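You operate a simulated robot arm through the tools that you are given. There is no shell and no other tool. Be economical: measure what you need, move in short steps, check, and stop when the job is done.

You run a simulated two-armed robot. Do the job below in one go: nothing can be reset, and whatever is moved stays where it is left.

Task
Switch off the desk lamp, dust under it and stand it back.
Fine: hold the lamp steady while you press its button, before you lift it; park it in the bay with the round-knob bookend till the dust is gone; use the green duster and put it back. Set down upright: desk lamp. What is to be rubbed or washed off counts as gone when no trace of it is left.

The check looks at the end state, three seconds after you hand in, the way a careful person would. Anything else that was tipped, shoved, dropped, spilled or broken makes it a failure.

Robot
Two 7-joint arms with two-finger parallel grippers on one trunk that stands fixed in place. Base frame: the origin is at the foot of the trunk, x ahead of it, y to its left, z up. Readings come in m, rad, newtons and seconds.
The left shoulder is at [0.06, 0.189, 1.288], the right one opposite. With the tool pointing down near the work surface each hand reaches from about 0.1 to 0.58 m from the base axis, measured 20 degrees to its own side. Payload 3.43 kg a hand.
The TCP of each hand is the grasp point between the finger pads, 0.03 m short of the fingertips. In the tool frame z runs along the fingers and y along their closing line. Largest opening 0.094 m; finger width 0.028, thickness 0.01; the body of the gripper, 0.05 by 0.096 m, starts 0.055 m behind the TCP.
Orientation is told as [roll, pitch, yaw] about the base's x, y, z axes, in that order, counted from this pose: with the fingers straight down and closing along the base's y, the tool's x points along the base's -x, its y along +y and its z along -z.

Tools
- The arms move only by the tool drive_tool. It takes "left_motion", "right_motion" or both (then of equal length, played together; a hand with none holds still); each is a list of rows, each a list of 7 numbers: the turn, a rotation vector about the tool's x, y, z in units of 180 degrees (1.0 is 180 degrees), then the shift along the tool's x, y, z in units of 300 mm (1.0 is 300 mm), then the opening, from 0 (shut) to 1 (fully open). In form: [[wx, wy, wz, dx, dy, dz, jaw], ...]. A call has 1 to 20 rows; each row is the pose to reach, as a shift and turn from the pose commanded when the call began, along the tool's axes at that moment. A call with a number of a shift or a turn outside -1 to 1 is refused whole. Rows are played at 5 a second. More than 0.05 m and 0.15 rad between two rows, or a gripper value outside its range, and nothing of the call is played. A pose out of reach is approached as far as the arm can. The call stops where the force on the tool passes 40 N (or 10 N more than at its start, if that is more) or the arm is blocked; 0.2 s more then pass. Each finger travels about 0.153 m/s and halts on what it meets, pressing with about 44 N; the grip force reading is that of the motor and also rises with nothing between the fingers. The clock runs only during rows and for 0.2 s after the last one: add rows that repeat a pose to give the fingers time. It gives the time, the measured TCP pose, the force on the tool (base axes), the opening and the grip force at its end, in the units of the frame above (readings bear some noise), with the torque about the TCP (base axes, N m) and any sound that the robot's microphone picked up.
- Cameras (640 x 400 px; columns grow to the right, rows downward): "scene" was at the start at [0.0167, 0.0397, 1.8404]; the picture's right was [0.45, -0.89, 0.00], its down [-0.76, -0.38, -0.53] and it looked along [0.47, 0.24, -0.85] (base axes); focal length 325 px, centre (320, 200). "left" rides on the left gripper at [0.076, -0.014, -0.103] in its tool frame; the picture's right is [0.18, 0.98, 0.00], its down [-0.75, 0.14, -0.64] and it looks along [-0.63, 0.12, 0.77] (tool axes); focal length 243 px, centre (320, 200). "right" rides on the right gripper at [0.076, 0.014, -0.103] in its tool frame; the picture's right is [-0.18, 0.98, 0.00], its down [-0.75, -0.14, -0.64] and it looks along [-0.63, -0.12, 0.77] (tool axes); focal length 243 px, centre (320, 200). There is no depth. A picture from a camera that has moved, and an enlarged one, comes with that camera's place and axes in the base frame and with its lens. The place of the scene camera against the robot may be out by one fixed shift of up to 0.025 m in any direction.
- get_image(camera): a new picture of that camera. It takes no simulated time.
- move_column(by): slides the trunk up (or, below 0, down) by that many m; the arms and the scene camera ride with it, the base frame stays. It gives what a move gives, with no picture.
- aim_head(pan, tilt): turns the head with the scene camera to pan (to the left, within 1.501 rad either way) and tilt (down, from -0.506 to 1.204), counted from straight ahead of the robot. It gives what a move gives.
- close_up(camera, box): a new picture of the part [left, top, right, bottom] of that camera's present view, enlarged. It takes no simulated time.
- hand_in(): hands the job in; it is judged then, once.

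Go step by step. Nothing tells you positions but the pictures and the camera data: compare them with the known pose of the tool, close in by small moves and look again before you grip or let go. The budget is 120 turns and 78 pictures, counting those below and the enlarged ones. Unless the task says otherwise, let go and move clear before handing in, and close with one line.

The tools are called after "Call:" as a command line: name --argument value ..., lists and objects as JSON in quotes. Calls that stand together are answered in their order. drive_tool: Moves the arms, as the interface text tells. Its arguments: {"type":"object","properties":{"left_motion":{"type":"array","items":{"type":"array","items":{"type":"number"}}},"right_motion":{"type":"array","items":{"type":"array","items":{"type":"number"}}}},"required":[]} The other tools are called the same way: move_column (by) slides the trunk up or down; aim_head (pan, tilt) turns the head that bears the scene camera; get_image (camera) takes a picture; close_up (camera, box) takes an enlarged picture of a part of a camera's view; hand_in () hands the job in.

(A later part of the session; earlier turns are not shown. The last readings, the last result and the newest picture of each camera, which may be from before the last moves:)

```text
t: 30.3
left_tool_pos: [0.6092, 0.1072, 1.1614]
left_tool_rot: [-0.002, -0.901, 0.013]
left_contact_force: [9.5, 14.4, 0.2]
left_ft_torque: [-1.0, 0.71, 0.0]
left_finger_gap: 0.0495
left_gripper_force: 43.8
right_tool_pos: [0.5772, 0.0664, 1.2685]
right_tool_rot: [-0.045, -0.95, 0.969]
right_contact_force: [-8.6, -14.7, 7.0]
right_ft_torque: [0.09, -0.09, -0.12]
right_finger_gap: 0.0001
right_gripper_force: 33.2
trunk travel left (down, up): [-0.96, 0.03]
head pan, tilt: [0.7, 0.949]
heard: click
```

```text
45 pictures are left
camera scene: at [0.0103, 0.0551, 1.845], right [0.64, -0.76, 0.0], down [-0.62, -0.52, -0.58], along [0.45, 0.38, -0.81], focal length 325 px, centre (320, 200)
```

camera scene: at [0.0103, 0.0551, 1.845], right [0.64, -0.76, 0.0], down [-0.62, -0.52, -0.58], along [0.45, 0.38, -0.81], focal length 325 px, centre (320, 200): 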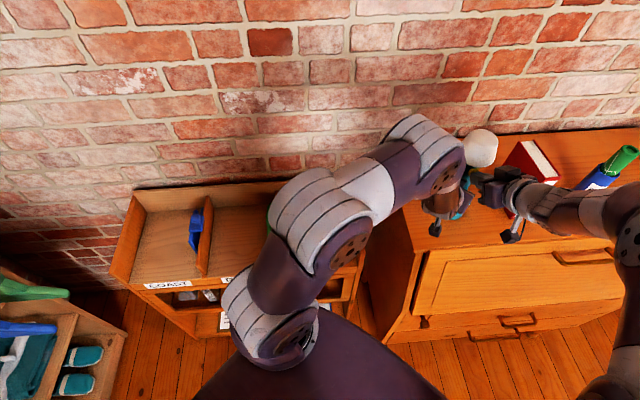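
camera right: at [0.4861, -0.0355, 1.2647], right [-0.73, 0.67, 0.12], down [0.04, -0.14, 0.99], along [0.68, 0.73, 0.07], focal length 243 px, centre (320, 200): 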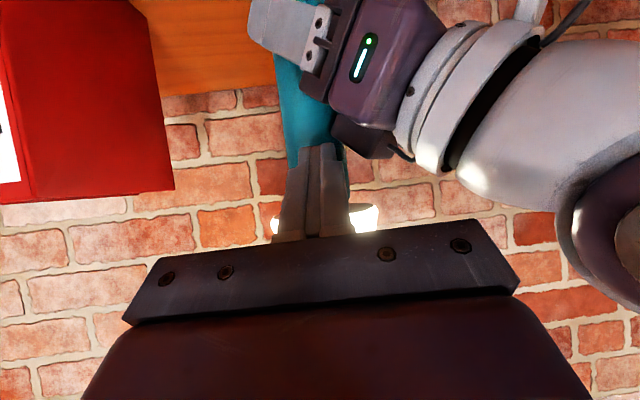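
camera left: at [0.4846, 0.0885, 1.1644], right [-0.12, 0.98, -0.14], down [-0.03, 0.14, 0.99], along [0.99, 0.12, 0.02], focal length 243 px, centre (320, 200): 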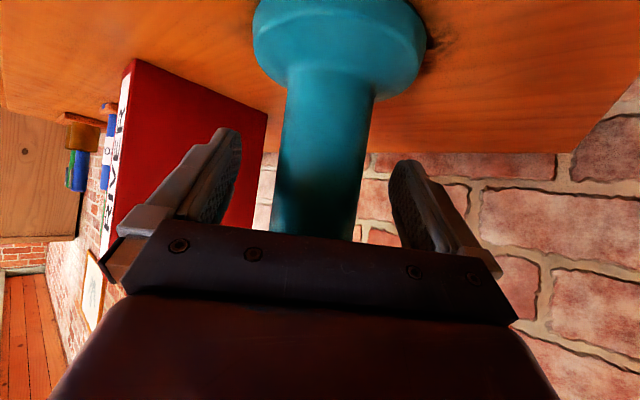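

A click, and the lamp is off. I back the right hand away along its line.

Call:
drive_tool --right_motion '[[0, 0, 0, 0.01, 0, -0.05, 0], [0, 0, 0, 0.01, 0, -0.2, 0], [0, 0, 0, 0.01, 0, -0.35, 0], [0, 0, 0, 0, 0, -0.5, 0], [0, 0, 0, 0, -0.1, -0.62, 0.3]]'

Call:
get_image --camera "right"

```text
t: 31.5
left_tool_pos: [0.6093, 0.1068, 1.1613]
left_tool_rot: [0.002, -0.901, 0.01]
left_contact_force: [-2.3, 1.1, 4.3]
left_ft_torque: [0.38, -0.07, 0.14]
left_finger_gap: 0.0493
left_gripper_force: 44.0
right_tool_pos: [0.5105, -0.0696, 1.3784]
right_tool_rot: [-0.045, -0.95, 0.969]
right_contact_force: [-0.2, -0.2, 0.2]
right_ft_torque: [0.04, 0.0, 0.01]
right_finger_gap: 0.0285
right_gripper_force: 0.1
trunk travel left (down, up): [-0.96, 0.03]
head pan, tilt: [0.7, 0.949]
```

```text
44 pictures are left
camera right: at [0.4234, -0.1629, 1.3746], right [-0.73, 0.67, 0.12], down [0.04, -0.14, 0.99], along [0.68, 0.73, 0.07], focal length 243 px, centre (320, 200)
```

right: 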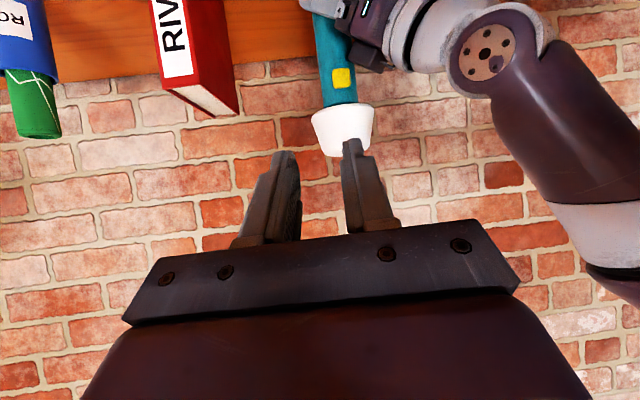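

Lamp is dark. Now I lift it straight up by 10 cm with the left hand.

Call:
drive_tool --left_motion '[[0, 0, 0, -0.052, 0, -0.041, 0], [0, 0, 0, -0.131, 0, -0.104, 0], [0, 0, 0, -0.2, 0, -0.158, 0], [0, 0, 0, -0.261, 0, -0.207, 0]]'

Call:
get_image --camera "right"

```text
t: 32.5
left_tool_pos: [0.6109, 0.1061, 1.2619]
left_tool_rot: [-0.002, -0.899, 0.009]
left_contact_force: [-0.3, 0.6, -4.2]
left_ft_torque: [0.01, 0.02, 0.01]
left_finger_gap: 0.0492
left_gripper_force: 43.9
right_tool_pos: [0.5129, -0.0677, 1.3769]
right_tool_rot: [-0.043, -0.948, 0.969]
right_contact_force: [0.0, 0.5, -0.1]
right_ft_torque: [-0.01, 0.0, 0.01]
right_finger_gap: 0.0282
right_gripper_force: 0.0
trunk travel left (down, up): [-0.96, 0.03]
head pan, tilt: [0.7, 0.949]
```

```text
43 pictures are left
camera right: at [0.4252, -0.1613, 1.3739], right [-0.73, 0.67, 0.12], down [0.04, -0.14, 0.99], along [0.68, 0.73, 0.07], focal length 243 px, centre (320, 200)
```

right: 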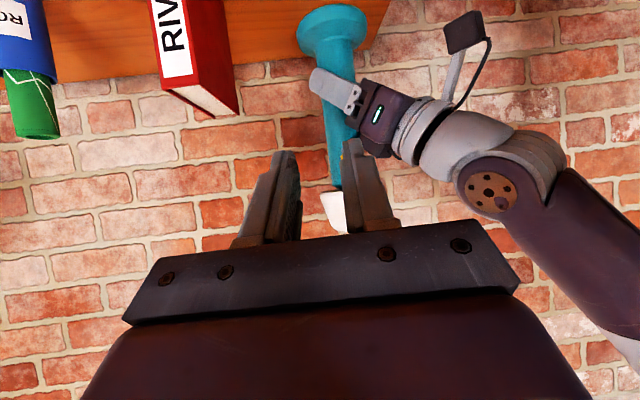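

Lifted clean (about 0.4 kg). I swing it leftward, yawing with it, toward the RIVER bay.

Call:
drive_tool --left_motion '[[-0.0178, 0, -0.0141, 0.047, 0.121, -0.042, 0], [-0.0357, 0, -0.0282, 0.094, 0.242, -0.085, 0], [-0.0535, 0, -0.0423, 0.141, 0.363, -0.127, 0], [-0.0713, 0, -0.0565, 0.187, 0.484, -0.17, 0], [-0.0891, 0, -0.0706, 0.234, 0.605, -0.212, 0], [-0.107, 0, -0.0847, 0.281, 0.726, -0.255, 0], [-0.1248, 0, -0.0988, 0.328, 0.847, -0.297, 0]]'

```text
t: 34.1
left_tool_pos: [0.4707, 0.3616, 1.2382]
left_tool_rot: [0.0, -0.899, 0.509]
left_contact_force: [0.3, 0.6, -3.9]
left_ft_torque: [0.0, 0.04, -0.02]
left_finger_gap: 0.0494
left_gripper_force: 43.3
right_tool_pos: [0.5125, -0.0665, 1.3774]
right_tool_rot: [-0.046, -0.95, 0.972]
right_contact_force: [0.3, 0.4, 0.7]
right_ft_torque: [-0.03, -0.02, 0.0]
right_finger_gap: 0.0279
right_gripper_force: 0.1
trunk travel left (down, up): [-0.96, 0.03]
head pan, tilt: [0.7, 0.949]
```

Call:
drive_tool --left_motion '[[-0.0183, 0, -0.0145, 0.048, 0.12, 0.009, 0], [-0.0366, 0, -0.029, 0.097, 0.239, 0.018, 0], [-0.0549, 0, -0.0435, 0.145, 0.359, 0.027, 0], [-0.0732, 0, -0.0579, 0.193, 0.479, 0.036, 0], [-0.0915, 0, -0.0724, 0.242, 0.598, 0.045, 0], [-0.1098, 0, -0.0869, 0.29, 0.718, 0.054, 0]]'

Call:
get_image --camera "scene"

Call:
get_image --camera "left"

```text
t: 35.5
left_tool_pos: [0.3329, 0.5273, 1.1584]
left_tool_rot: [0.001, -0.899, 0.952]
left_contact_force: [0.2, -0.1, -3.5]
left_ft_torque: [-0.04, 0.04, -0.02]
left_finger_gap: 0.049
left_gripper_force: 43.7
right_tool_pos: [0.5112, -0.0654, 1.3775]
right_tool_rot: [-0.046, -0.948, 0.971]
right_contact_force: [-0.2, 0.1, 0.2]
right_ft_torque: [-0.06, 0.0, 0.02]
right_finger_gap: 0.0283
right_gripper_force: 0.0
trunk travel left (down, up): [-0.96, 0.03]
head pan, tilt: [0.7, 0.949]
```

```text
42 pictures are left
camera scene: at [0.0109, 0.0577, 1.8449], right [0.64, -0.77, 0.0], down [-0.62, -0.52, -0.58], along [0.45, 0.37, -0.81], focal length 325 px, centre (320, 200)
```

scene: 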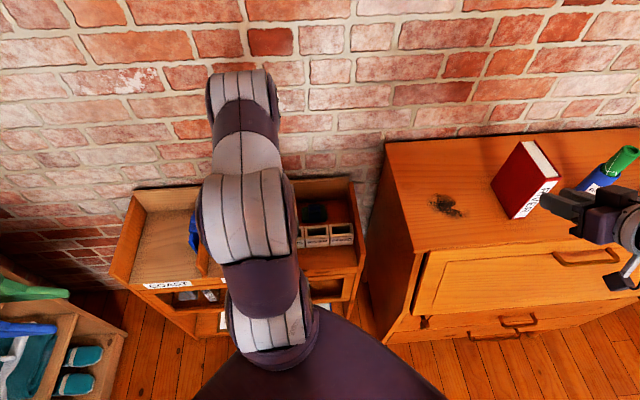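

```text
41 pictures are left
camera left: at [0.2708, 0.4147, 1.1617], right [-0.87, 0.48, -0.14], down [-0.13, 0.05, 0.99], along [0.48, 0.88, 0.02], focal length 243 px, centre (320, 200)
```

left: 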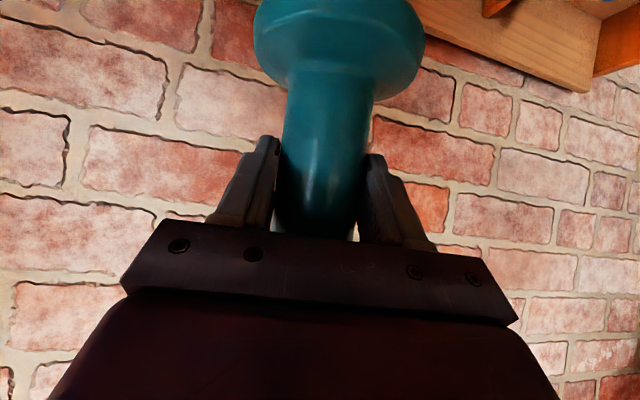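

The dust patch shows clearly where the lamp stood. I move the lamp over the RIVER bay, then partly down.

Call:
drive_tool --left_motion '[[-0.008, 0, -0.0066, -0.019, 0.146, 0.024, 0], [-0.017, 0, -0.0132, -0.037, 0.291, 0.047, 0], [-0.025, 0, -0.0198, -0.056, 0.437, 0.071, 0], [-0.025, 0, -0.0198, 0.049, 0.437, 0.154, 0], [-0.025, 0, -0.0198, 0.153, 0.437, 0.236, 0], [-0.025, 0, -0.0198, 0.258, 0.437, 0.319, 0]]'

Call:
get_image --camera "left"

Call:
aim_head --pan 1.2 --tilt 0.85

Call:
get_image --camera "scene"

```text
t: 36.9
left_tool_pos: [0.2461, 0.6284, 1.0374]
left_tool_rot: [0.002, -0.901, 1.049]
left_contact_force: [0.1, 0.1, -4.8]
left_ft_torque: [0.0, 0.01, 0.02]
left_finger_gap: 0.0492
left_gripper_force: 44.0
right_tool_pos: [0.5109, -0.0652, 1.3781]
right_tool_rot: [-0.046, -0.949, 0.97]
right_contact_force: [0.0, 0.7, -0.2]
right_ft_torque: [0.0, -0.01, -0.02]
right_finger_gap: 0.0285
right_gripper_force: 0.2
trunk travel left (down, up): [-0.96, 0.03]
head pan, tilt: [0.7, 0.949]
```

```text
40 pictures are left
camera left: at [0.1955, 0.5099, 1.0407], right [-0.91, 0.39, -0.14], down [-0.14, 0.04, 0.99], along [0.39, 0.92, 0.02], focal length 243 px, centre (320, 200)
```

left: 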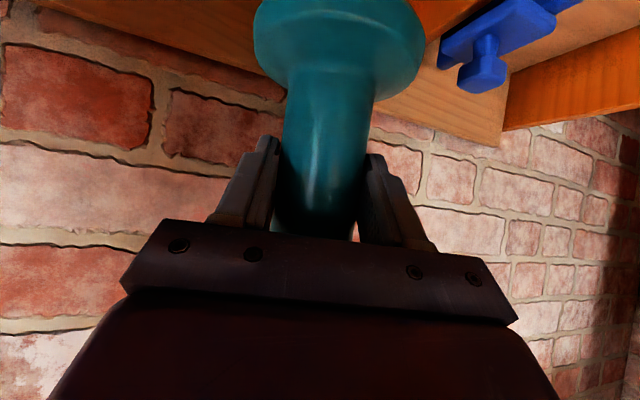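

```text
t: 37.8
left_tool_pos: [0.2461, 0.6275, 1.0386]
left_tool_rot: [0.001, -0.901, 1.051]
left_contact_force: [0.8, 0.6, -4.9]
left_ft_torque: [0.0, 0.05, 0.03]
left_finger_gap: 0.0494
left_gripper_force: 44.4
right_tool_pos: [0.5114, -0.0665, 1.377]
right_tool_rot: [-0.045, -0.95, 0.97]
right_contact_force: [-0.9, 0.2, 0.4]
right_ft_torque: [0.02, 0.02, 0.01]
right_finger_gap: 0.0284
right_gripper_force: 0.0
trunk travel left (down, up): [-0.96, 0.03]
head pan, tilt: [1.201, 0.85]
```

```text
39 pictures are left
camera scene: at [-0.0159, 0.0819, 1.8525], right [0.93, -0.36, 0.0], down [-0.27, -0.7, -0.66], along [0.24, 0.61, -0.75], focal length 325 px, centre (320, 200)
```

scene: 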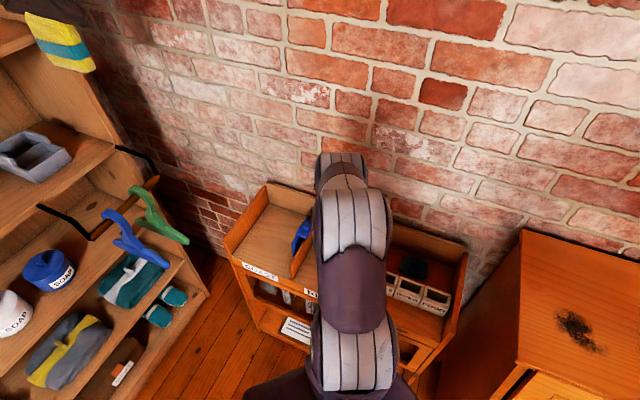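

The lamp hangs over the RIVER bay with free room to the blue bookend's divider. I descend most of the way.

Call:
drive_tool --left_motion '[[0, 0, 0, 0.092, 0, 0.073, 0], [0, 0, 0, 0.183, 0, 0.145, 0], [0, 0, 0, 0.275, 0, 0.218, 0], [0, 0, 0, 0.35, 0, 0.277, 0]]'

Call:
get_image --camera "left"

```text
t: 38.8
left_tool_pos: [0.2463, 0.6278, 0.9062]
left_tool_rot: [0.001, -0.902, 1.049]
left_contact_force: [0.3, 0.4, -3.5]
left_ft_torque: [-0.04, 0.01, 0.0]
left_finger_gap: 0.0493
left_gripper_force: 43.8
right_tool_pos: [0.5124, -0.0665, 1.3767]
right_tool_rot: [-0.044, -0.948, 0.971]
right_contact_force: [0.3, 0.2, -0.3]
right_ft_torque: [0.02, -0.02, 0.0]
right_finger_gap: 0.0282
right_gripper_force: 0.0
trunk travel left (down, up): [-0.96, 0.03]
head pan, tilt: [1.201, 0.85]
```

```text
38 pictures are left
camera left: at [0.1958, 0.5087, 0.9095], right [-0.91, 0.39, -0.14], down [-0.14, 0.04, 0.99], along [0.39, 0.92, 0.02], focal length 243 px, centre (320, 200)
```

left: 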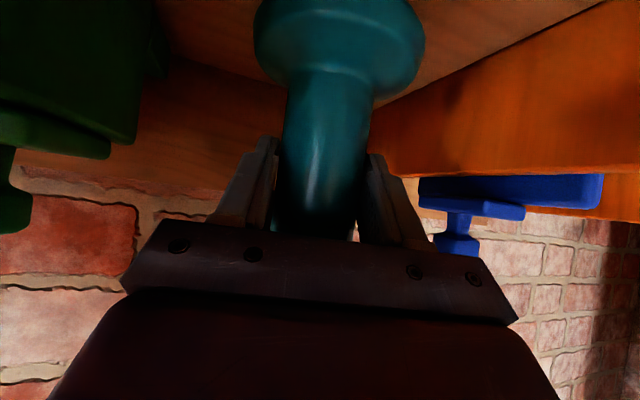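

Clear on both sides (green bookend left, divider right). Slow final lowering.

Call:
drive_tool --left_motion '[[0, 0, 0, 0.052, 0, 0.041, 0], [0, 0, 0, 0.078, 0, 0.062, 0], [0, 0, 0, 0.09, 0, 0.071, 0], [0, 0, 0, 0.1, 0, 0.079, 0]]'

```text
t: 39.7
left_tool_pos: [0.2451, 0.6323, 0.8791]
left_tool_rot: [0.008, -0.927, 1.044]
left_contact_force: [-3.7, -8.7, 23.5]
left_ft_torque: [0.02, -0.21, -0.09]
left_finger_gap: 0.0494
left_gripper_force: 44.1
right_tool_pos: [0.5111, -0.0719, 1.3777]
right_tool_rot: [-0.043, -0.953, 0.967]
right_contact_force: [0.2, 0.1, -0.3]
right_ft_torque: [0.0, -0.02, 0.0]
right_finger_gap: 0.0281
right_gripper_force: 0.0
trunk travel left (down, up): [-0.96, 0.03]
head pan, tilt: [1.201, 0.85]
stopped in row 4 (left hand): the force on the tool passed its limit at 43 N (the readings are from after the stop); the commanded pose is now the measured one
```

Call:
drive_tool --left_motion '[[0, 0.004, 0, -0.008, -0.005, -0.012, 0], [0, 0.008, 0, -0.008, -0.008, -0.012, 0]]'

Call:
get_image --camera "left"

```text
t: 40.3
left_tool_pos: [0.246, 0.6303, 0.8812]
left_tool_rot: [0.006, -0.898, 1.047]
left_contact_force: [-0.2, 5.8, 9.5]
left_ft_torque: [0.99, -0.46, 0.21]
left_finger_gap: 0.0495
left_gripper_force: 43.3
right_tool_pos: [0.5107, -0.0679, 1.3782]
right_tool_rot: [-0.045, -0.951, 0.971]
right_contact_force: [-0.2, 0.1, -0.1]
right_ft_torque: [0.03, 0.01, 0.01]
right_finger_gap: 0.0282
right_gripper_force: 0.2
trunk travel left (down, up): [-0.96, 0.03]
head pan, tilt: [1.201, 0.85]
```

```text
37 pictures are left
camera left: at [0.1963, 0.5116, 0.8854], right [-0.91, 0.39, -0.14], down [-0.13, 0.04, 0.99], along [0.39, 0.92, 0.01], focal length 243 px, centre (320, 200)
```

left: 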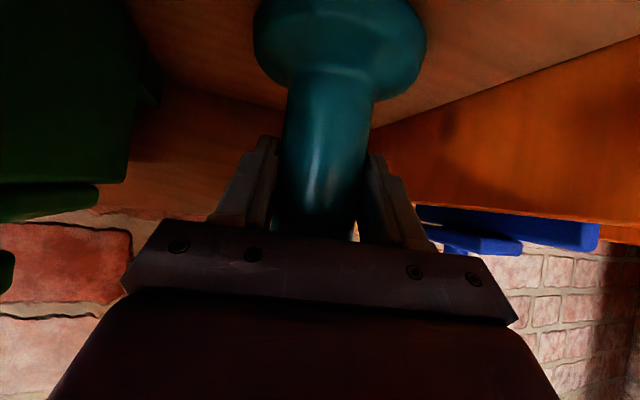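

The contact torque shows the far rim bearing when the hand is un-tilted, so the lamp sits flat at the slightly larger tilt. I restore that tilt and check forces before letting go.

Call:
drive_tool --left_motion '[[0, -0.004, 0, 0, 0.0, 0, 0], [0, -0.008, 0, 0.0, 0.0, 0.0, 0]]'

```text
t: 40.9
left_tool_pos: [0.2458, 0.627, 0.8796]
left_tool_rot: [0.002, -0.917, 1.048]
left_contact_force: [-4.7, 0.5, 11.6]
left_ft_torque: [0.25, -0.39, 0.08]
left_finger_gap: 0.0494
left_gripper_force: 44.4
right_tool_pos: [0.5101, -0.0692, 1.378]
right_tool_rot: [-0.045, -0.952, 0.97]
right_contact_force: [0.5, -0.7, 0.6]
right_ft_torque: [-0.01, 0.01, 0.01]
right_finger_gap: 0.028
right_gripper_force: 0.0
trunk travel left (down, up): [-0.96, 0.03]
head pan, tilt: [1.201, 0.85]
```

Call:
drive_tool --left_motion '[[0, -0.002, 0, -0.003, 0.0, -0.0025, 0], [0, -0.003, 0, -0.004, 0.0, -0.003, 0]]'

```text
t: 41.5
left_tool_pos: [0.2469, 0.6272, 0.88]
left_tool_rot: [0.005, -0.925, 1.046]
left_contact_force: [-2.5, -1.1, 2.8]
left_ft_torque: [-0.35, 0.27, -0.13]
left_finger_gap: 0.0494
left_gripper_force: 43.8
right_tool_pos: [0.5116, -0.0678, 1.3777]
right_tool_rot: [-0.045, -0.951, 0.97]
right_contact_force: [-0.7, -0.3, -1.2]
right_ft_torque: [-0.01, 0.0, 0.04]
right_finger_gap: 0.0281
right_gripper_force: 0.0
trunk travel left (down, up): [-0.96, 0.03]
head pan, tilt: [1.201, 0.85]
```

Call:
drive_tool --left_motion '[[0, 0.002, 0, 0, 0, 0, 0.0], [0, 0.002, 0, 0, 0, 0, 0.55], [0, 0.002, 0, 0, 0, 0, 0.8], [0, 0.002, 0, 0, 0, 0, 1], [0, 0.002, 0, 0, 0, 0, 1]]'

Call:
get_image --camera "left"

```text
t: 42.7
left_tool_pos: [0.2466, 0.6295, 0.8817]
left_tool_rot: [0.006, -0.922, 1.044]
left_contact_force: [-0.1, -0.8, 0.5]
left_ft_torque: [0.05, 0.0, 0.0]
left_finger_gap: 0.0941
left_gripper_force: 0.0
right_tool_pos: [0.5122, -0.0683, 1.3774]
right_tool_rot: [-0.045, -0.951, 0.971]
right_contact_force: [-0.1, -0.1, -0.1]
right_ft_torque: [-0.01, 0.03, 0.01]
right_finger_gap: 0.0283
right_gripper_force: 0.0
trunk travel left (down, up): [-0.96, 0.03]
head pan, tilt: [1.201, 0.85]
```

```text
36 pictures are left
camera left: at [0.1966, 0.511, 0.8822], right [-0.91, 0.39, -0.14], down [-0.15, 0.02, 0.99], along [0.39, 0.92, 0.04], focal length 243 px, centre (320, 200)
```

left: 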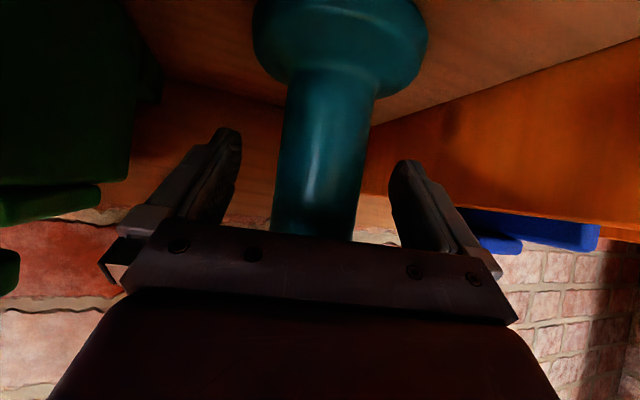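

The lamp stands free in the RIVER bay. I back the left hand out along its fingers.

Call:
drive_tool --left_motion '[[0, 0, 0, 0, 0, -0.1, 1], [0, 0, 0, 0, 0, -0.22, 1], [0, 0, 0, 0, 0, -0.35, 1], [0, 0, 0, 0, 0, -0.48, 1], [0, 0, 0, 0, 0, -0.6, 1]]'

Call:
get_image --camera "left"

```text
t: 43.9
left_tool_pos: [0.1756, 0.5043, 0.9922]
left_tool_rot: [0.006, -0.922, 1.045]
left_contact_force: [-0.3, -0.2, 0.5]
left_ft_torque: [-0.01, 0.01, 0.0]
left_finger_gap: 0.0942
left_gripper_force: 0.0
right_tool_pos: [0.5097, -0.069, 1.3779]
right_tool_rot: [-0.045, -0.95, 0.973]
right_contact_force: [-0.7, 1.0, -0.3]
right_ft_torque: [-0.01, -0.01, 0.01]
right_finger_gap: 0.0282
right_gripper_force: 0.1
trunk travel left (down, up): [-0.96, 0.03]
head pan, tilt: [1.201, 0.85]
```

```text
35 pictures are left
camera left: at [0.1256, 0.3863, 0.9927], right [-0.91, 0.39, -0.14], down [-0.15, 0.02, 0.99], along [0.39, 0.92, 0.04], focal length 243 px, centre (320, 200)
```

left: 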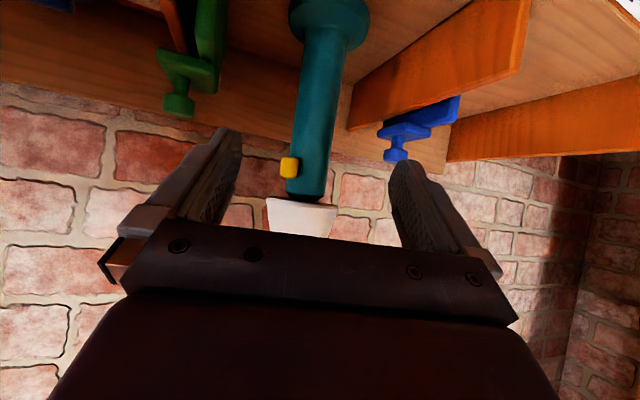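

The lamp stands upright in the bay. Now the duster: I turn the head to the dresser's right part and zoom.

Call:
aim_head --pan -0.15 --tilt 0.75

Call:
get_image --camera "scene"

```text
t: 45.4
left_tool_pos: [0.1762, 0.5055, 0.9912]
left_tool_rot: [0.004, -0.922, 1.047]
left_contact_force: [-0.1, -0.6, 0.5]
left_ft_torque: [0.01, 0.02, -0.01]
left_finger_gap: 0.0941
left_gripper_force: 0.0
right_tool_pos: [0.5125, -0.067, 1.3776]
right_tool_rot: [-0.046, -0.951, 0.971]
right_contact_force: [0.2, 0.5, 0.4]
right_ft_torque: [0.01, -0.02, 0.01]
right_finger_gap: 0.0281
right_gripper_force: 0.1
trunk travel left (down, up): [-0.96, 0.03]
head pan, tilt: [-0.15, 0.75]
```

```text
34 pictures are left
camera scene: at [0.0375, -0.0035, 1.8605], right [-0.15, -0.99, 0.0], down [-0.67, 0.1, -0.73], along [0.72, -0.11, -0.68], focal length 325 px, centre (320, 200)
```

scene: 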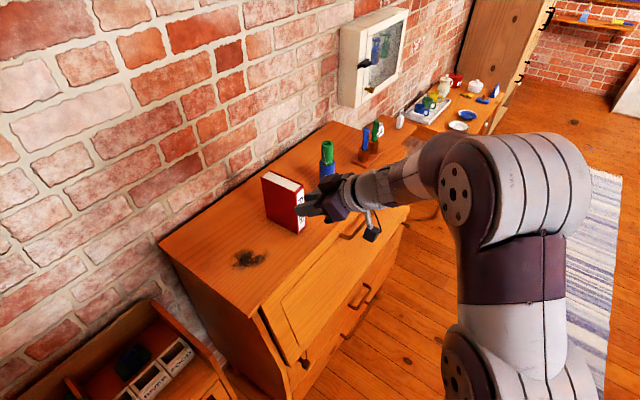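

I turn the right hand to face forward and use its camera on the two stands.

Call:
drive_tool --right_motion '[[0.0359, 0.0012, 0.0256, 0.045, -0.02, -0.062, 0.3], [0.0719, 0.0024, 0.0511, 0.089, -0.039, -0.123, 0.3], [0.1078, 0.0036, 0.0767, 0.134, -0.059, -0.185, 0.3], [0.1437, 0.0047, 0.1023, 0.178, -0.078, -0.247, 0.3], [0.1796, 0.0059, 0.1279, 0.223, -0.098, -0.309, 0.3], [0.2156, 0.0071, 0.1534, 0.267, -0.117, -0.37, 0.3], [0.2515, 0.0083, 0.179, 0.312, -0.137, -0.432, 0.3]]'

Call:
get_image --camera "right"

```text
t: 47.0
left_tool_pos: [0.1768, 0.5056, 0.9907]
left_tool_rot: [0.006, -0.922, 1.047]
left_contact_force: [-0.7, -0.5, 0.6]
left_ft_torque: [-0.02, 0.0, -0.03]
left_finger_gap: 0.0941
left_gripper_force: 0.1
right_tool_pos: [0.4483, -0.222, 1.3762]
right_tool_rot: [-0.049, -0.948, 0.001]
right_contact_force: [-0.5, -0.7, -0.6]
right_ft_torque: [0.03, 0.0, 0.02]
right_finger_gap: 0.0285
right_gripper_force: 0.1
trunk travel left (down, up): [-0.96, 0.03]
head pan, tilt: [-0.15, 0.75]
```

```text
33 pictures are left
camera right: at [0.3215, -0.2027, 1.3725], right [0.14, 0.98, 0.12], down [-0.09, -0.11, 0.99], along [0.99, -0.15, 0.07], focal length 243 px, centre (320, 200)
```

right: 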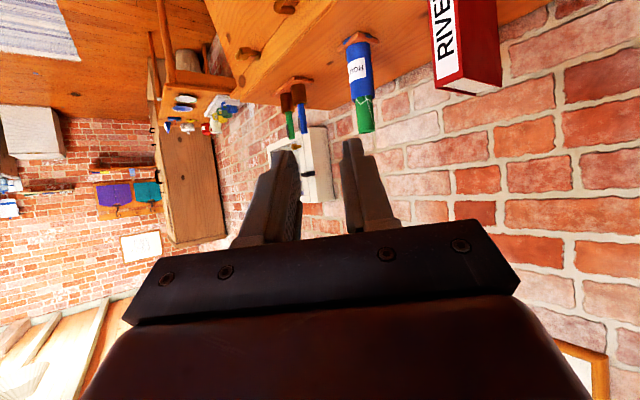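

Call:
close_up --camera "right" --box '[250, 20, 410, 150]'

Call:
close_up --camera "scene" --box '[300, 100, 420, 220]'

```text
3.08 times, centred on (330, 85) of right
camera zoom: at [0.3215, -0.2027, 1.3725], right [0.14, 0.98, 0.12], down [-0.09, -0.11, 0.99], along [0.99, -0.15, 0.07], focal length 746 px, centre (289, 554)
```

zoom: 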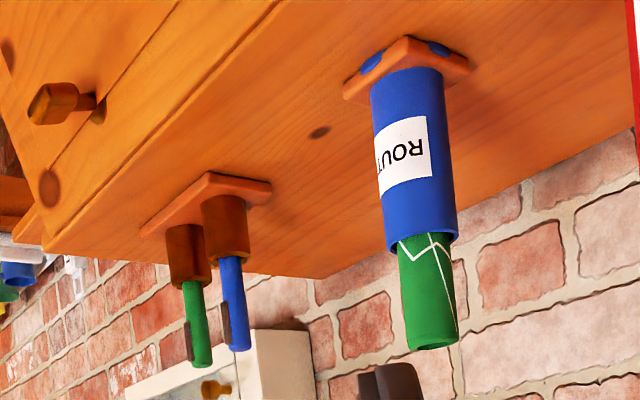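

```text
3.33 times, centred on (360, 160) of scene
camera zoom: at [0.0366, -0.0039, 1.8605], right [-0.15, -0.99, 0.0], down [-0.67, 0.1, -0.73], along [0.72, -0.11, -0.68], focal length 1085 px, centre (187, 333)
```

zoom: 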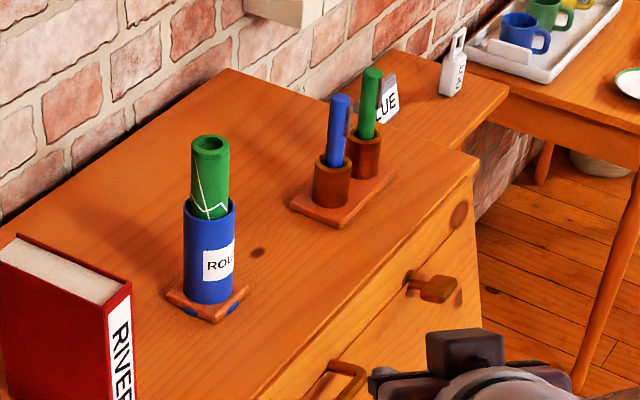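

Those are a map roll and pens, not dusters. The green and blue things hanging at the left shelf may be the dusters; I look there, and at the right side table.

Call:
aim_head --pan 1.5 --tilt 0.85

Call:
get_image --camera "scene"

Call:
aim_head --pan -1.3 --tilt 0.85

Call:
get_image --camera "scene"

```text
t: 48.7
left_tool_pos: [0.1761, 0.5064, 0.9908]
left_tool_rot: [0.005, -0.92, 1.045]
left_contact_force: [-0.3, -1.2, 0.3]
left_ft_torque: [-0.02, -0.02, 0.0]
left_finger_gap: 0.094
left_gripper_force: 0.1
right_tool_pos: [0.4482, -0.2211, 1.3762]
right_tool_rot: [-0.048, -0.952, 0.0]
right_contact_force: [0.1, 0.3, 0.2]
right_ft_torque: [-0.03, -0.01, -0.01]
right_finger_gap: 0.0282
right_gripper_force: 0.1
trunk travel left (down, up): [-0.96, 0.03]
head pan, tilt: [1.499, 0.85]
```

```text
30 pictures are left
camera scene: at [-0.0391, 0.0866, 1.8525], right [1.0, -0.07, 0.0], down [-0.05, -0.75, -0.66], along [0.05, 0.66, -0.75], focal length 325 px, centre (320, 200)
```

scene: 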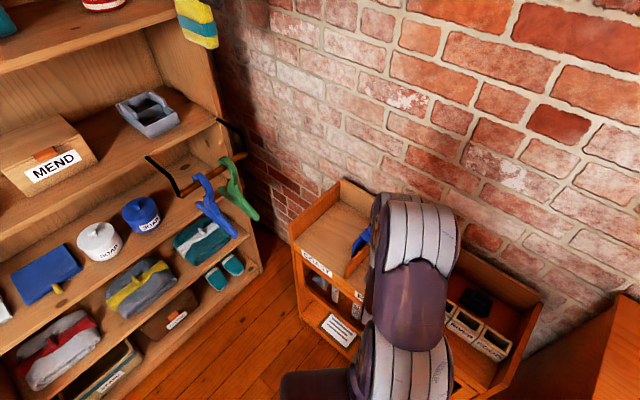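

```text
t: 51.2
left_tool_pos: [0.1759, 0.5058, 0.99]
left_tool_rot: [0.005, -0.922, 1.046]
left_contact_force: [0.2, 0.8, 0.7]
left_ft_torque: [0.0, 0.01, 0.0]
left_finger_gap: 0.094
left_gripper_force: 0.1
right_tool_pos: [0.4477, -0.2219, 1.3758]
right_tool_rot: [-0.048, -0.951, 0.002]
right_contact_force: [-0.1, -0.6, -0.4]
right_ft_torque: [-0.01, -0.02, 0.0]
right_finger_gap: 0.0281
right_gripper_force: 0.1
trunk travel left (down, up): [-0.96, 0.03]
head pan, tilt: [-1.3, 0.85]
```

```text
29 pictures are left
camera scene: at [-0.0237, -0.0667, 1.8525], right [-0.96, -0.27, 0.0], down [-0.2, 0.72, -0.66], along [0.18, -0.64, -0.75], focal length 325 px, centre (320, 200)
```

scene: 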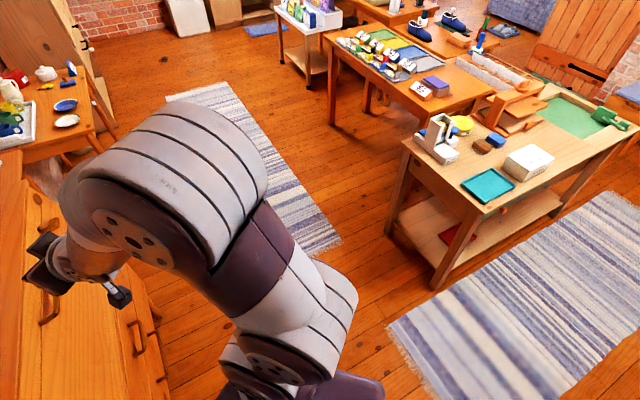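

No duster there within reach. There is a dark green/blue object in the boxes bay of the left unit; I zoom on it.

Call:
aim_head --pan 0.9 --tilt 1.0

Call:
close_up --camera "scene" --box '[180, 120, 480, 320]'

```text
t: 53.3
left_tool_pos: [0.1765, 0.505, 0.9917]
left_tool_rot: [0.005, -0.921, 1.045]
left_contact_force: [-0.1, -0.2, -0.8]
left_ft_torque: [0.01, 0.02, 0.02]
left_finger_gap: 0.094
left_gripper_force: 0.0
right_tool_pos: [0.4495, -0.2223, 1.377]
right_tool_rot: [-0.047, -0.951, 0.001]
right_contact_force: [-0.1, 0.8, -0.2]
right_ft_torque: [-0.01, 0.0, -0.02]
right_finger_gap: 0.0282
right_gripper_force: 0.1
trunk travel left (down, up): [-0.96, 0.03]
head pan, tilt: [0.901, 1.0]
```

```text
2.00 times, centred on (330, 220) of scene
camera zoom: at [-0.0014, 0.0632, 1.8414], right [0.78, -0.62, 0.0], down [-0.52, -0.66, -0.54], along [0.34, 0.42, -0.84], focal length 651 px, centre (300, 160)
```

zoom: 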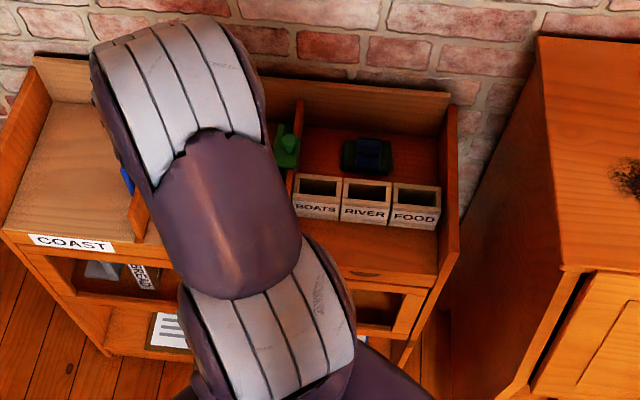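

It looks like a pad with a handle, maybe the duster. I bring the left hand up to view it.

Call:
drive_tool --left_motion '[[0, 0.03, 0, -0.059, -0.06, -0.106, 1], [0, 0.06, 0, -0.118, -0.12, -0.212, 1], [0, 0.09, 0, -0.177, -0.18, -0.318, 1], [0, 0.12, 0, -0.236, -0.241, -0.423, 1], [0, 0.15, 0, -0.295, -0.301, -0.529, 1], [0, 0.18, 0, -0.354, -0.361, -0.635, 1]]'

Call:
drive_tool --left_motion '[[0, 0.02, 0.03, -0.1, -0.1, 0, 1], [0, 0.04, 0.06, -0.2, -0.2, 0, 1], [0, 0.06, 0.09, -0.3, -0.3, 0, 1], [0, 0.08, 0.12, -0.4, -0.4, 0, 1]]'

Call:
get_image --camera "left"

```text
t: 54.7
left_tool_pos: [0.2278, 0.3714, 1.1934]
left_tool_rot: [0.004, -0.353, 1.049]
left_contact_force: [-0.1, 0.2, -0.1]
left_ft_torque: [0.01, -0.01, 0.04]
left_finger_gap: 0.094
left_gripper_force: 0.1
right_tool_pos: [0.4489, -0.2234, 1.376]
right_tool_rot: [-0.045, -0.951, -0.001]
right_contact_force: [0.6, -0.9, -0.8]
right_ft_torque: [0.02, 0.0, -0.02]
right_finger_gap: 0.0283
right_gripper_force: 0.0
trunk travel left (down, up): [-0.96, 0.03]
head pan, tilt: [0.901, 1.0]
```

```text
t: 55.7
left_tool_pos: [0.3638, 0.4017, 1.2161]
left_tool_rot: [0.086, -0.119, 0.72]
left_contact_force: [0.7, 0.5, 0.0]
left_ft_torque: [0.04, 0.02, 0.02]
left_finger_gap: 0.0939
left_gripper_force: 0.0
left hand out of reach, approached as far as the arm can: row 2, 4
right_tool_pos: [0.4514, -0.2212, 1.3745]
right_tool_rot: [-0.048, -0.95, 0.001]
right_contact_force: [0.2, 0.3, 1.0]
right_ft_torque: [-0.01, -0.01, 0.01]
right_finger_gap: 0.0287
right_gripper_force: 0.1
trunk travel left (down, up): [-0.96, 0.03]
head pan, tilt: [0.901, 1.0]
```

```text
27 pictures are left
camera left: at [0.3136, 0.3273, 1.3071], right [-0.79, 0.61, 0.06], down [0.45, 0.51, 0.74], along [0.42, 0.61, -0.67], focal length 243 px, centre (320, 200)
```

left: 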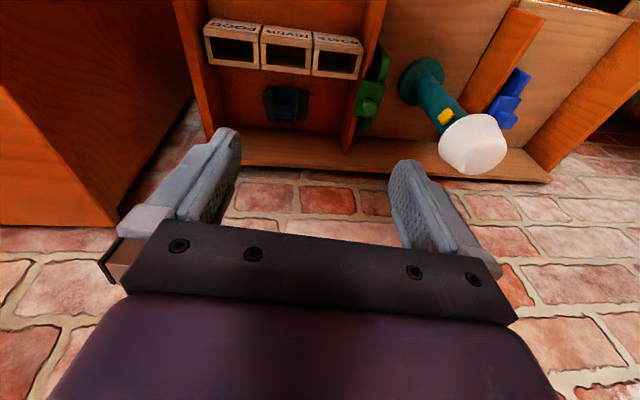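

Call:
close_up --camera "left" --box '[180, 0, 420, 150]'

```text
2.67 times, centred on (300, 75) of left
camera zoom: at [0.3136, 0.3273, 1.3071], right [-0.79, 0.61, 0.06], down [0.45, 0.51, 0.74], along [0.42, 0.61, -0.67], focal length 647 px, centre (373, 533)
```

zoom: 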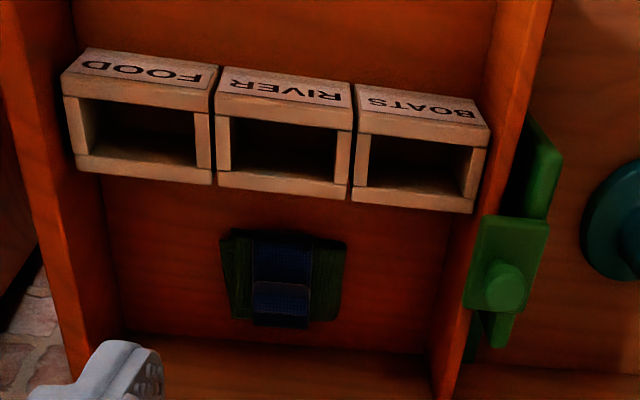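

The object in the boxes bay is a green pad with a blue woven strap: the green duster, at about (0.494, 0.496), behind the three small boxes. I lower the trunk 0.2 m to bring both hands closer (right hand is clear of the dresser) and look again.

Call:
move_column --by -0.2

Call:
close_up --camera "left" --box '[180, 0, 420, 150]'

```text
t: 57.8
left_tool_pos: [0.3609, 0.4014, 1.0172]
left_tool_rot: [0.085, -0.119, 0.721]
left_contact_force: [1.4, 0.0, 0.5]
left_ft_torque: [0.02, 0.01, 0.03]
left_finger_gap: 0.0941
left_gripper_force: 0.1
right_tool_pos: [0.4491, -0.2215, 1.1762]
right_tool_rot: [-0.047, -0.952, 0.003]
right_contact_force: [0.3, -0.5, 0.1]
right_ft_torque: [0.0, -0.01, -0.03]
right_finger_gap: 0.0283
right_gripper_force: 0.0
trunk travel left (down, up): [-0.76, 0.23]
head pan, tilt: [0.901, 1.0]
```

```text
2.67 times, centred on (300, 75) of left
camera zoom: at [0.3115, 0.327, 1.1075], right [-0.79, 0.61, 0.06], down [0.45, 0.51, 0.74], along [0.42, 0.61, -0.67], focal length 647 px, centre (373, 533)
```

zoom: 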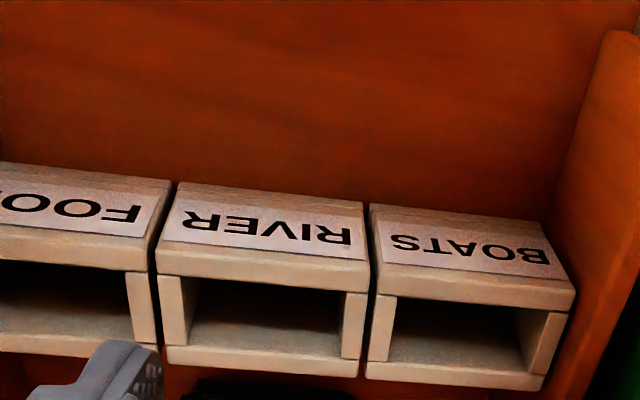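

The boxes are about 8 cm tall, so the wrist camera would hang close above them. I try rolling the left hand half a turn so its camera sits on the far, higher side.

Call:
drive_tool --left_motion '[[0, 0, 0.045, 0, 0, -0.03, 1], [0, 0, 0.09, 0, 0, -0.06, 1], [0, 0, 0.135, 0, 0, -0.1, 1], [0, 0, 0.18, 0, 0, -0.15, 1], [0, 0, 0.225, 0, 0, -0.2, 1], [0, 0, 0.27, 0, 0, -0.2, 1], [0, 0, 0.315, 0, 0, -0.2, 1], [0, 0, 0.36, 0, 0, -0.2, 1], [0, 0, 0.405, 0, 0, -0.2, 1], [0, 0, 0.45, 0, 0, -0.2, 1], [0, 0, 0.495, 0, 0, -0.2, 1]]'

Call:
drive_tool --left_motion '[[0, 0, 0.045, 0, 0, 0, 1], [0, 0, 0.09, 0, 0, 0, 1], [0, 0, 0.135, 0, 0, 0, 1], [0, 0, 0.18, 0, 0, 0, 1], [0, 0, 0.225, 0, 0, 0, 1], [0, 0, 0.27, 0, 0, 0, 1], [0, 0, 0.315, 0, 0, 0, 1], [0, 0, 0.36, 0, 0, 0, 1], [0, 0, 0.405, 0, 0, 0, 1], [0, 0, 0.45, 0, 0, 0, 1]]'

```text
t: 60.2
left_tool_pos: [0.2715, 0.3358, 0.9716]
left_tool_rot: [0.125, 0.081, -0.806]
left_contact_force: [-0.2, -1.1, -0.1]
left_ft_torque: [0.09, 0.0, -0.01]
left_finger_gap: 0.0942
left_gripper_force: 0.0
left hand out of reach, approached as far as the arm can: row 2, 3, 4, 5, 6, 7, 8, 9, 10, 11
right_tool_pos: [0.449, -0.2237, 1.1757]
right_tool_rot: [-0.046, -0.952, 0.0]
right_contact_force: [0.8, 0.3, -0.4]
right_ft_torque: [0.01, 0.0, 0.01]
right_finger_gap: 0.0281
right_gripper_force: 0.0
trunk travel left (down, up): [-0.76, 0.23]
head pan, tilt: [0.901, 1.0]
```

```text
t: 62.4
left_tool_pos: [0.2651, 0.317, 0.9401]
left_tool_rot: [-0.021, 0.137, -2.24]
left_contact_force: [-0.4, -0.4, 0.3]
left_ft_torque: [-0.04, -0.02, -0.01]
left_finger_gap: 0.0943
left_gripper_force: 0.1
left hand out of reach, approached as far as the arm can: row 6, 7, 8, 9, 10
right_tool_pos: [0.4483, -0.2211, 1.1765]
right_tool_rot: [-0.046, -0.951, 0.004]
right_contact_force: [-0.1, 0.0, 0.1]
right_ft_torque: [0.01, 0.03, -0.02]
right_finger_gap: 0.0283
right_gripper_force: 0.0
trunk travel left (down, up): [-0.76, 0.23]
head pan, tilt: [0.901, 1.0]
```

The half-roll works. I move the hand outward toward the duster with a tilt, staying high, and look.

Call:
drive_tool --left_motion '[[0, 0.02, 0, 0.09, 0.03, -0.05, 1], [0, 0.04, 0, 0.2, 0.06, -0.09, 1], [0, 0.06, 0, 0.33, 0.1, -0.12, 1], [0, 0.08, 0, 0.46, 0.133, -0.12, 1], [0, 0.1, 0, 0.59, 0.166, -0.12, 1]]'

Call:
get_image --camera "left"

```text
t: 63.6
left_tool_pos: [0.3659, 0.3728, 0.8815]
left_tool_rot: [-0.004, 0.451, -2.233]
left_contact_force: [0.0, 0.1, -0.1]
left_ft_torque: [0.0, 0.04, -0.01]
left_finger_gap: 0.0941
left_gripper_force: 0.0
left hand out of reach, approached as far as the arm can: row 1, 2, 3, 4, 5
right_tool_pos: [0.4512, -0.219, 1.1754]
right_tool_rot: [-0.051, -0.947, 0.004]
right_contact_force: [0.4, 1.0, 0.9]
right_ft_torque: [0.0, 0.02, 0.03]
right_finger_gap: 0.0281
right_gripper_force: 0.1
trunk travel left (down, up): [-0.76, 0.23]
head pan, tilt: [0.901, 1.0]
```

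```text
24 pictures are left
camera left: at [0.3694, 0.4004, 1.0073], right [0.88, -0.47, 0.08], down [-0.48, -0.84, 0.25], along [-0.05, -0.26, -0.97], focal length 243 px, centre (320, 200)
```

left: 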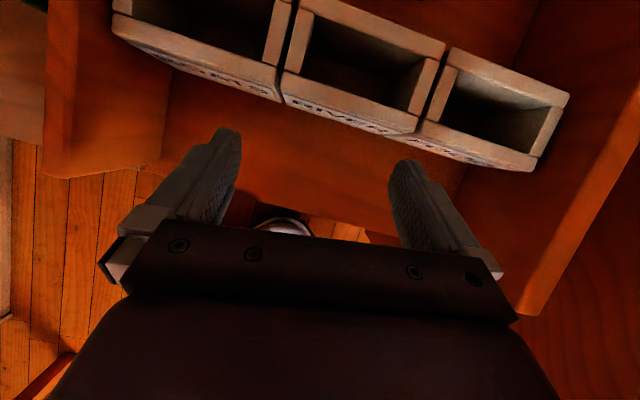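

The hand sank lower than asked, close in front of the boxes. I raise the trunk to lift it clear straight up.

Call:
move_column --by 0.2

Call:
drive_tool --left_motion '[[0, 0, 0, 0.13, 0, 0.03, 1], [0, 0, 0, 0.26, 0, 0.06, 1], [0, 0, 0, 0.39, 0, 0.1, 1]]'

```text
t: 65.8
left_tool_pos: [0.3629, 0.3722, 1.0848]
left_tool_rot: [-0.001, 0.453, -2.234]
left_contact_force: [-0.2, 0.1, -1.2]
left_ft_torque: [0.0, 0.02, 0.02]
left_finger_gap: 0.094
left_gripper_force: 0.0
right_tool_pos: [0.4502, -0.2215, 1.3766]
right_tool_rot: [-0.046, -0.95, 0.001]
right_contact_force: [0.0, 0.9, -0.2]
right_ft_torque: [-0.03, -0.05, 0.0]
right_finger_gap: 0.0282
right_gripper_force: 0.1
trunk travel left (down, up): [-0.96, 0.03]
head pan, tilt: [0.901, 1.0]
```

```text
t: 66.6
left_tool_pos: [0.3775, 0.4402, 1.084]
left_tool_rot: [0.066, 0.454, -2.203]
left_contact_force: [-0.3, 0.9, -0.4]
left_ft_torque: [-0.01, -0.04, 0.0]
left_finger_gap: 0.0941
left_gripper_force: 0.0
left hand out of reach, approached as far as the arm can: row 1, 2, 3
right_tool_pos: [0.4491, -0.2213, 1.3768]
right_tool_rot: [-0.048, -0.951, 0.001]
right_contact_force: [0.1, -0.9, 0.2]
right_ft_torque: [0.0, 0.0, 0.01]
right_finger_gap: 0.0283
right_gripper_force: 0.0
trunk travel left (down, up): [-0.96, 0.03]
head pan, tilt: [0.901, 1.0]
```

The flipped posture reaches poorly, so I roll the hand back and plan a mild tilt with the camera passing above the boxes.

Call:
drive_tool --left_motion '[[0, -0.01, -0.045, 0, 0, 0, 1], [0, -0.02, -0.09, 0, 0, 0, 1], [0, -0.03, -0.135, 0, 0, 0, 1], [0, -0.04, -0.18, 0, 0, 0, 1], [0, -0.05, -0.225, 0, 0, 0, 1], [0, -0.06, -0.268, 0, 0, 0, 1], [0, -0.07, -0.31, 0, 0, 0, 1], [0, -0.08, -0.353, 0, 0, 0, 1], [0, -0.09, -0.396, 0, 0, 0, 1], [0, -0.1, -0.44, 0, 0, 0, 1]]'

Call:
drive_tool --left_motion '[[0, 0, -0.045, 0, 0, 0, 1], [0, 0, -0.09, 0, 0, 0, 1], [0, 0, -0.135, 0, 0, 0, 1], [0, 0, -0.18, 0, 0, 0, 1], [0, 0, -0.225, 0, 0, 0, 1], [0, 0, -0.27, 0, 0, 0, 1], [0, 0, -0.315, 0, 0, 0, 1], [0, 0, -0.36, 0, 0, 0, 1], [0, 0, -0.405, 0, 0, 0, 1], [0, 0, -0.45, 0, 0, 0, 1], [0, 0, -0.495, 0, 0, 0, 1], [0, 0, -0.53, 0, 0, 0, 1]]'

```text
t: 68.8
left_tool_pos: [0.3825, 0.4404, 1.0848]
left_tool_rot: [0.278, -0.187, -0.9]
left_contact_force: [-0.4, -0.7, -0.7]
left_ft_torque: [-0.02, -0.02, -0.01]
left_finger_gap: 0.094
left_gripper_force: 0.0
right_tool_pos: [0.4483, -0.2221, 1.3762]
right_tool_rot: [-0.046, -0.95, 0.001]
right_contact_force: [-0.9, 0.0, -0.6]
right_ft_torque: [-0.01, -0.01, 0.0]
right_finger_gap: 0.028
right_gripper_force: 0.0
trunk travel left (down, up): [-0.96, 0.03]
head pan, tilt: [0.901, 1.0]
```

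```text
t: 71.4
left_tool_pos: [0.3835, 0.4387, 1.0846]
left_tool_rot: [-0.22, -0.253, 0.82]
left_contact_force: [0.2, -0.4, 0.0]
left_ft_torque: [0.0, 0.0, 0.0]
left_finger_gap: 0.0941
left_gripper_force: 0.0
right_tool_pos: [0.4489, -0.2216, 1.3752]
right_tool_rot: [-0.047, -0.952, 0.003]
right_contact_force: [0.0, 0.7, -1.1]
right_ft_torque: [-0.02, 0.01, -0.01]
right_finger_gap: 0.0281
right_gripper_force: 0.0
trunk travel left (down, up): [-0.96, 0.03]
head pan, tilt: [0.901, 1.0]
```

Call:
drive_tool --left_motion '[[-0.035, 0, 0, -0.027, -0.028, 0.075, 1], [-0.07, 0, 0, -0.054, -0.057, 0.15, 1]]'

Call:
close_up --camera "left" --box '[200, 20, 440, 170]'

```text
t: 72.0
left_tool_pos: [0.421, 0.4408, 1.0496]
left_tool_rot: [0.003, -0.254, 0.82]
left_contact_force: [-0.1, 0.9, 0.4]
left_ft_torque: [0.01, -0.02, -0.01]
left_finger_gap: 0.094
left_gripper_force: 0.0
right_tool_pos: [0.4497, -0.2233, 1.3755]
right_tool_rot: [-0.045, -0.947, 0.0]
right_contact_force: [0.2, -0.2, -0.4]
right_ft_torque: [0.01, 0.01, 0.05]
right_finger_gap: 0.0282
right_gripper_force: 0.0
trunk travel left (down, up): [-0.96, 0.03]
head pan, tilt: [0.901, 1.0]
```

```text
2.67 times, centred on (320, 95) of left
camera zoom: at [0.3653, 0.3571, 1.1293], right [-0.84, 0.54, -0.04], down [0.29, 0.51, 0.81], along [0.46, 0.67, -0.58], focal length 647 px, centre (320, 480)
```

zoom: 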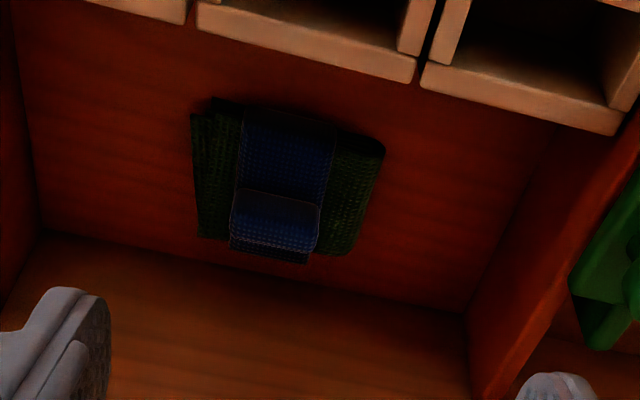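

The duster is a woven green pad (about 10×7 cm) with a blue upright handle about 47 mm wide near (0.50, 0.503). I position the hand above it.

Call:
drive_tool --left_motion '[[0, -0.005, 0, -0.107, -0.017, 0.028, 1], [0, -0.01, 0, -0.213, -0.034, 0.055, 1], [0, -0.015, 0, -0.32, -0.051, 0.083, 1]]'

Call:
move_column --by -0.12

Call:
close_up --camera "left" --box '[160, 0, 480, 240]'

```text
t: 72.8
left_tool_pos: [0.4985, 0.5019, 1.0504]
left_tool_rot: [0.003, -0.3, 0.818]
left_contact_force: [0.8, 0.3, -0.3]
left_ft_torque: [-0.03, -0.01, -0.03]
left_finger_gap: 0.094
left_gripper_force: 0.0
right_tool_pos: [0.4486, -0.2221, 1.3756]
right_tool_rot: [-0.049, -0.951, 0.002]
right_contact_force: [-0.1, -0.1, 0.1]
right_ft_torque: [0.01, 0.02, -0.02]
right_finger_gap: 0.0282
right_gripper_force: 0.1
trunk travel left (down, up): [-0.96, 0.03]
head pan, tilt: [0.901, 1.0]
```

```text
t: 74.3
left_tool_pos: [0.498, 0.5005, 0.9315]
left_tool_rot: [0.004, -0.298, 0.82]
left_contact_force: [-0.1, 0.1, 0.2]
left_ft_torque: [0.0, -0.01, 0.0]
left_finger_gap: 0.0942
left_gripper_force: 0.0
right_tool_pos: [0.4488, -0.222, 1.2562]
right_tool_rot: [-0.046, -0.951, 0.002]
right_contact_force: [0.0, 0.2, -0.8]
right_ft_torque: [-0.02, -0.02, 0.0]
right_finger_gap: 0.0281
right_gripper_force: 0.1
trunk travel left (down, up): [-0.84, 0.15]
head pan, tilt: [0.901, 1.0]
```

```text
1.67 times, centred on (320, 120) of left
camera zoom: at [0.4386, 0.4164, 1.0062], right [-0.84, 0.54, -0.05], down [0.26, 0.48, 0.84], along [0.48, 0.69, -0.55], focal length 404 px, centre (320, 333)
```

zoom: 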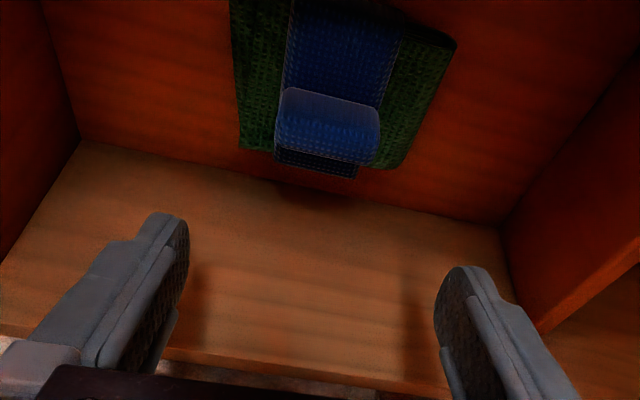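

Fingers straddle the handle well. I narrow the jaw a bit and descend to about z 0.85.

Call:
drive_tool --left_motion '[[0, 0, 0, 0.03, 0, 0.09, 0.8], [0, 0, 0, 0.06, 0, 0.18, 0.8], [0, 0, 0, 0.09, 0, 0.252, 0.8]]'

Call:
get_image --camera "left"

```text
t: 75.1
left_tool_pos: [0.4984, 0.501, 0.8554]
left_tool_rot: [-0.001, -0.313, 0.817]
left_contact_force: [-1.1, 1.5, 19.5]
left_ft_torque: [0.04, 0.11, -0.02]
left_finger_gap: 0.0753
left_gripper_force: 0.1
right_tool_pos: [0.4467, -0.2227, 1.2566]
right_tool_rot: [-0.043, -0.952, -0.001]
right_contact_force: [0.5, -0.1, -0.4]
right_ft_torque: [0.0, -0.03, 0.01]
right_finger_gap: 0.0282
right_gripper_force: 0.1
trunk travel left (down, up): [-0.84, 0.15]
head pan, tilt: [0.901, 1.0]
```

```text
21 pictures are left
camera left: at [0.4397, 0.4148, 0.9297], right [-0.84, 0.54, -0.06], down [0.25, 0.48, 0.84], along [0.49, 0.69, -0.54], focal length 243 px, centre (320, 200)
```

left: 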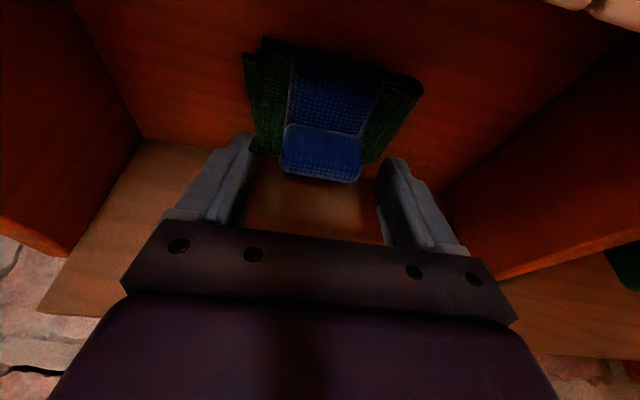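

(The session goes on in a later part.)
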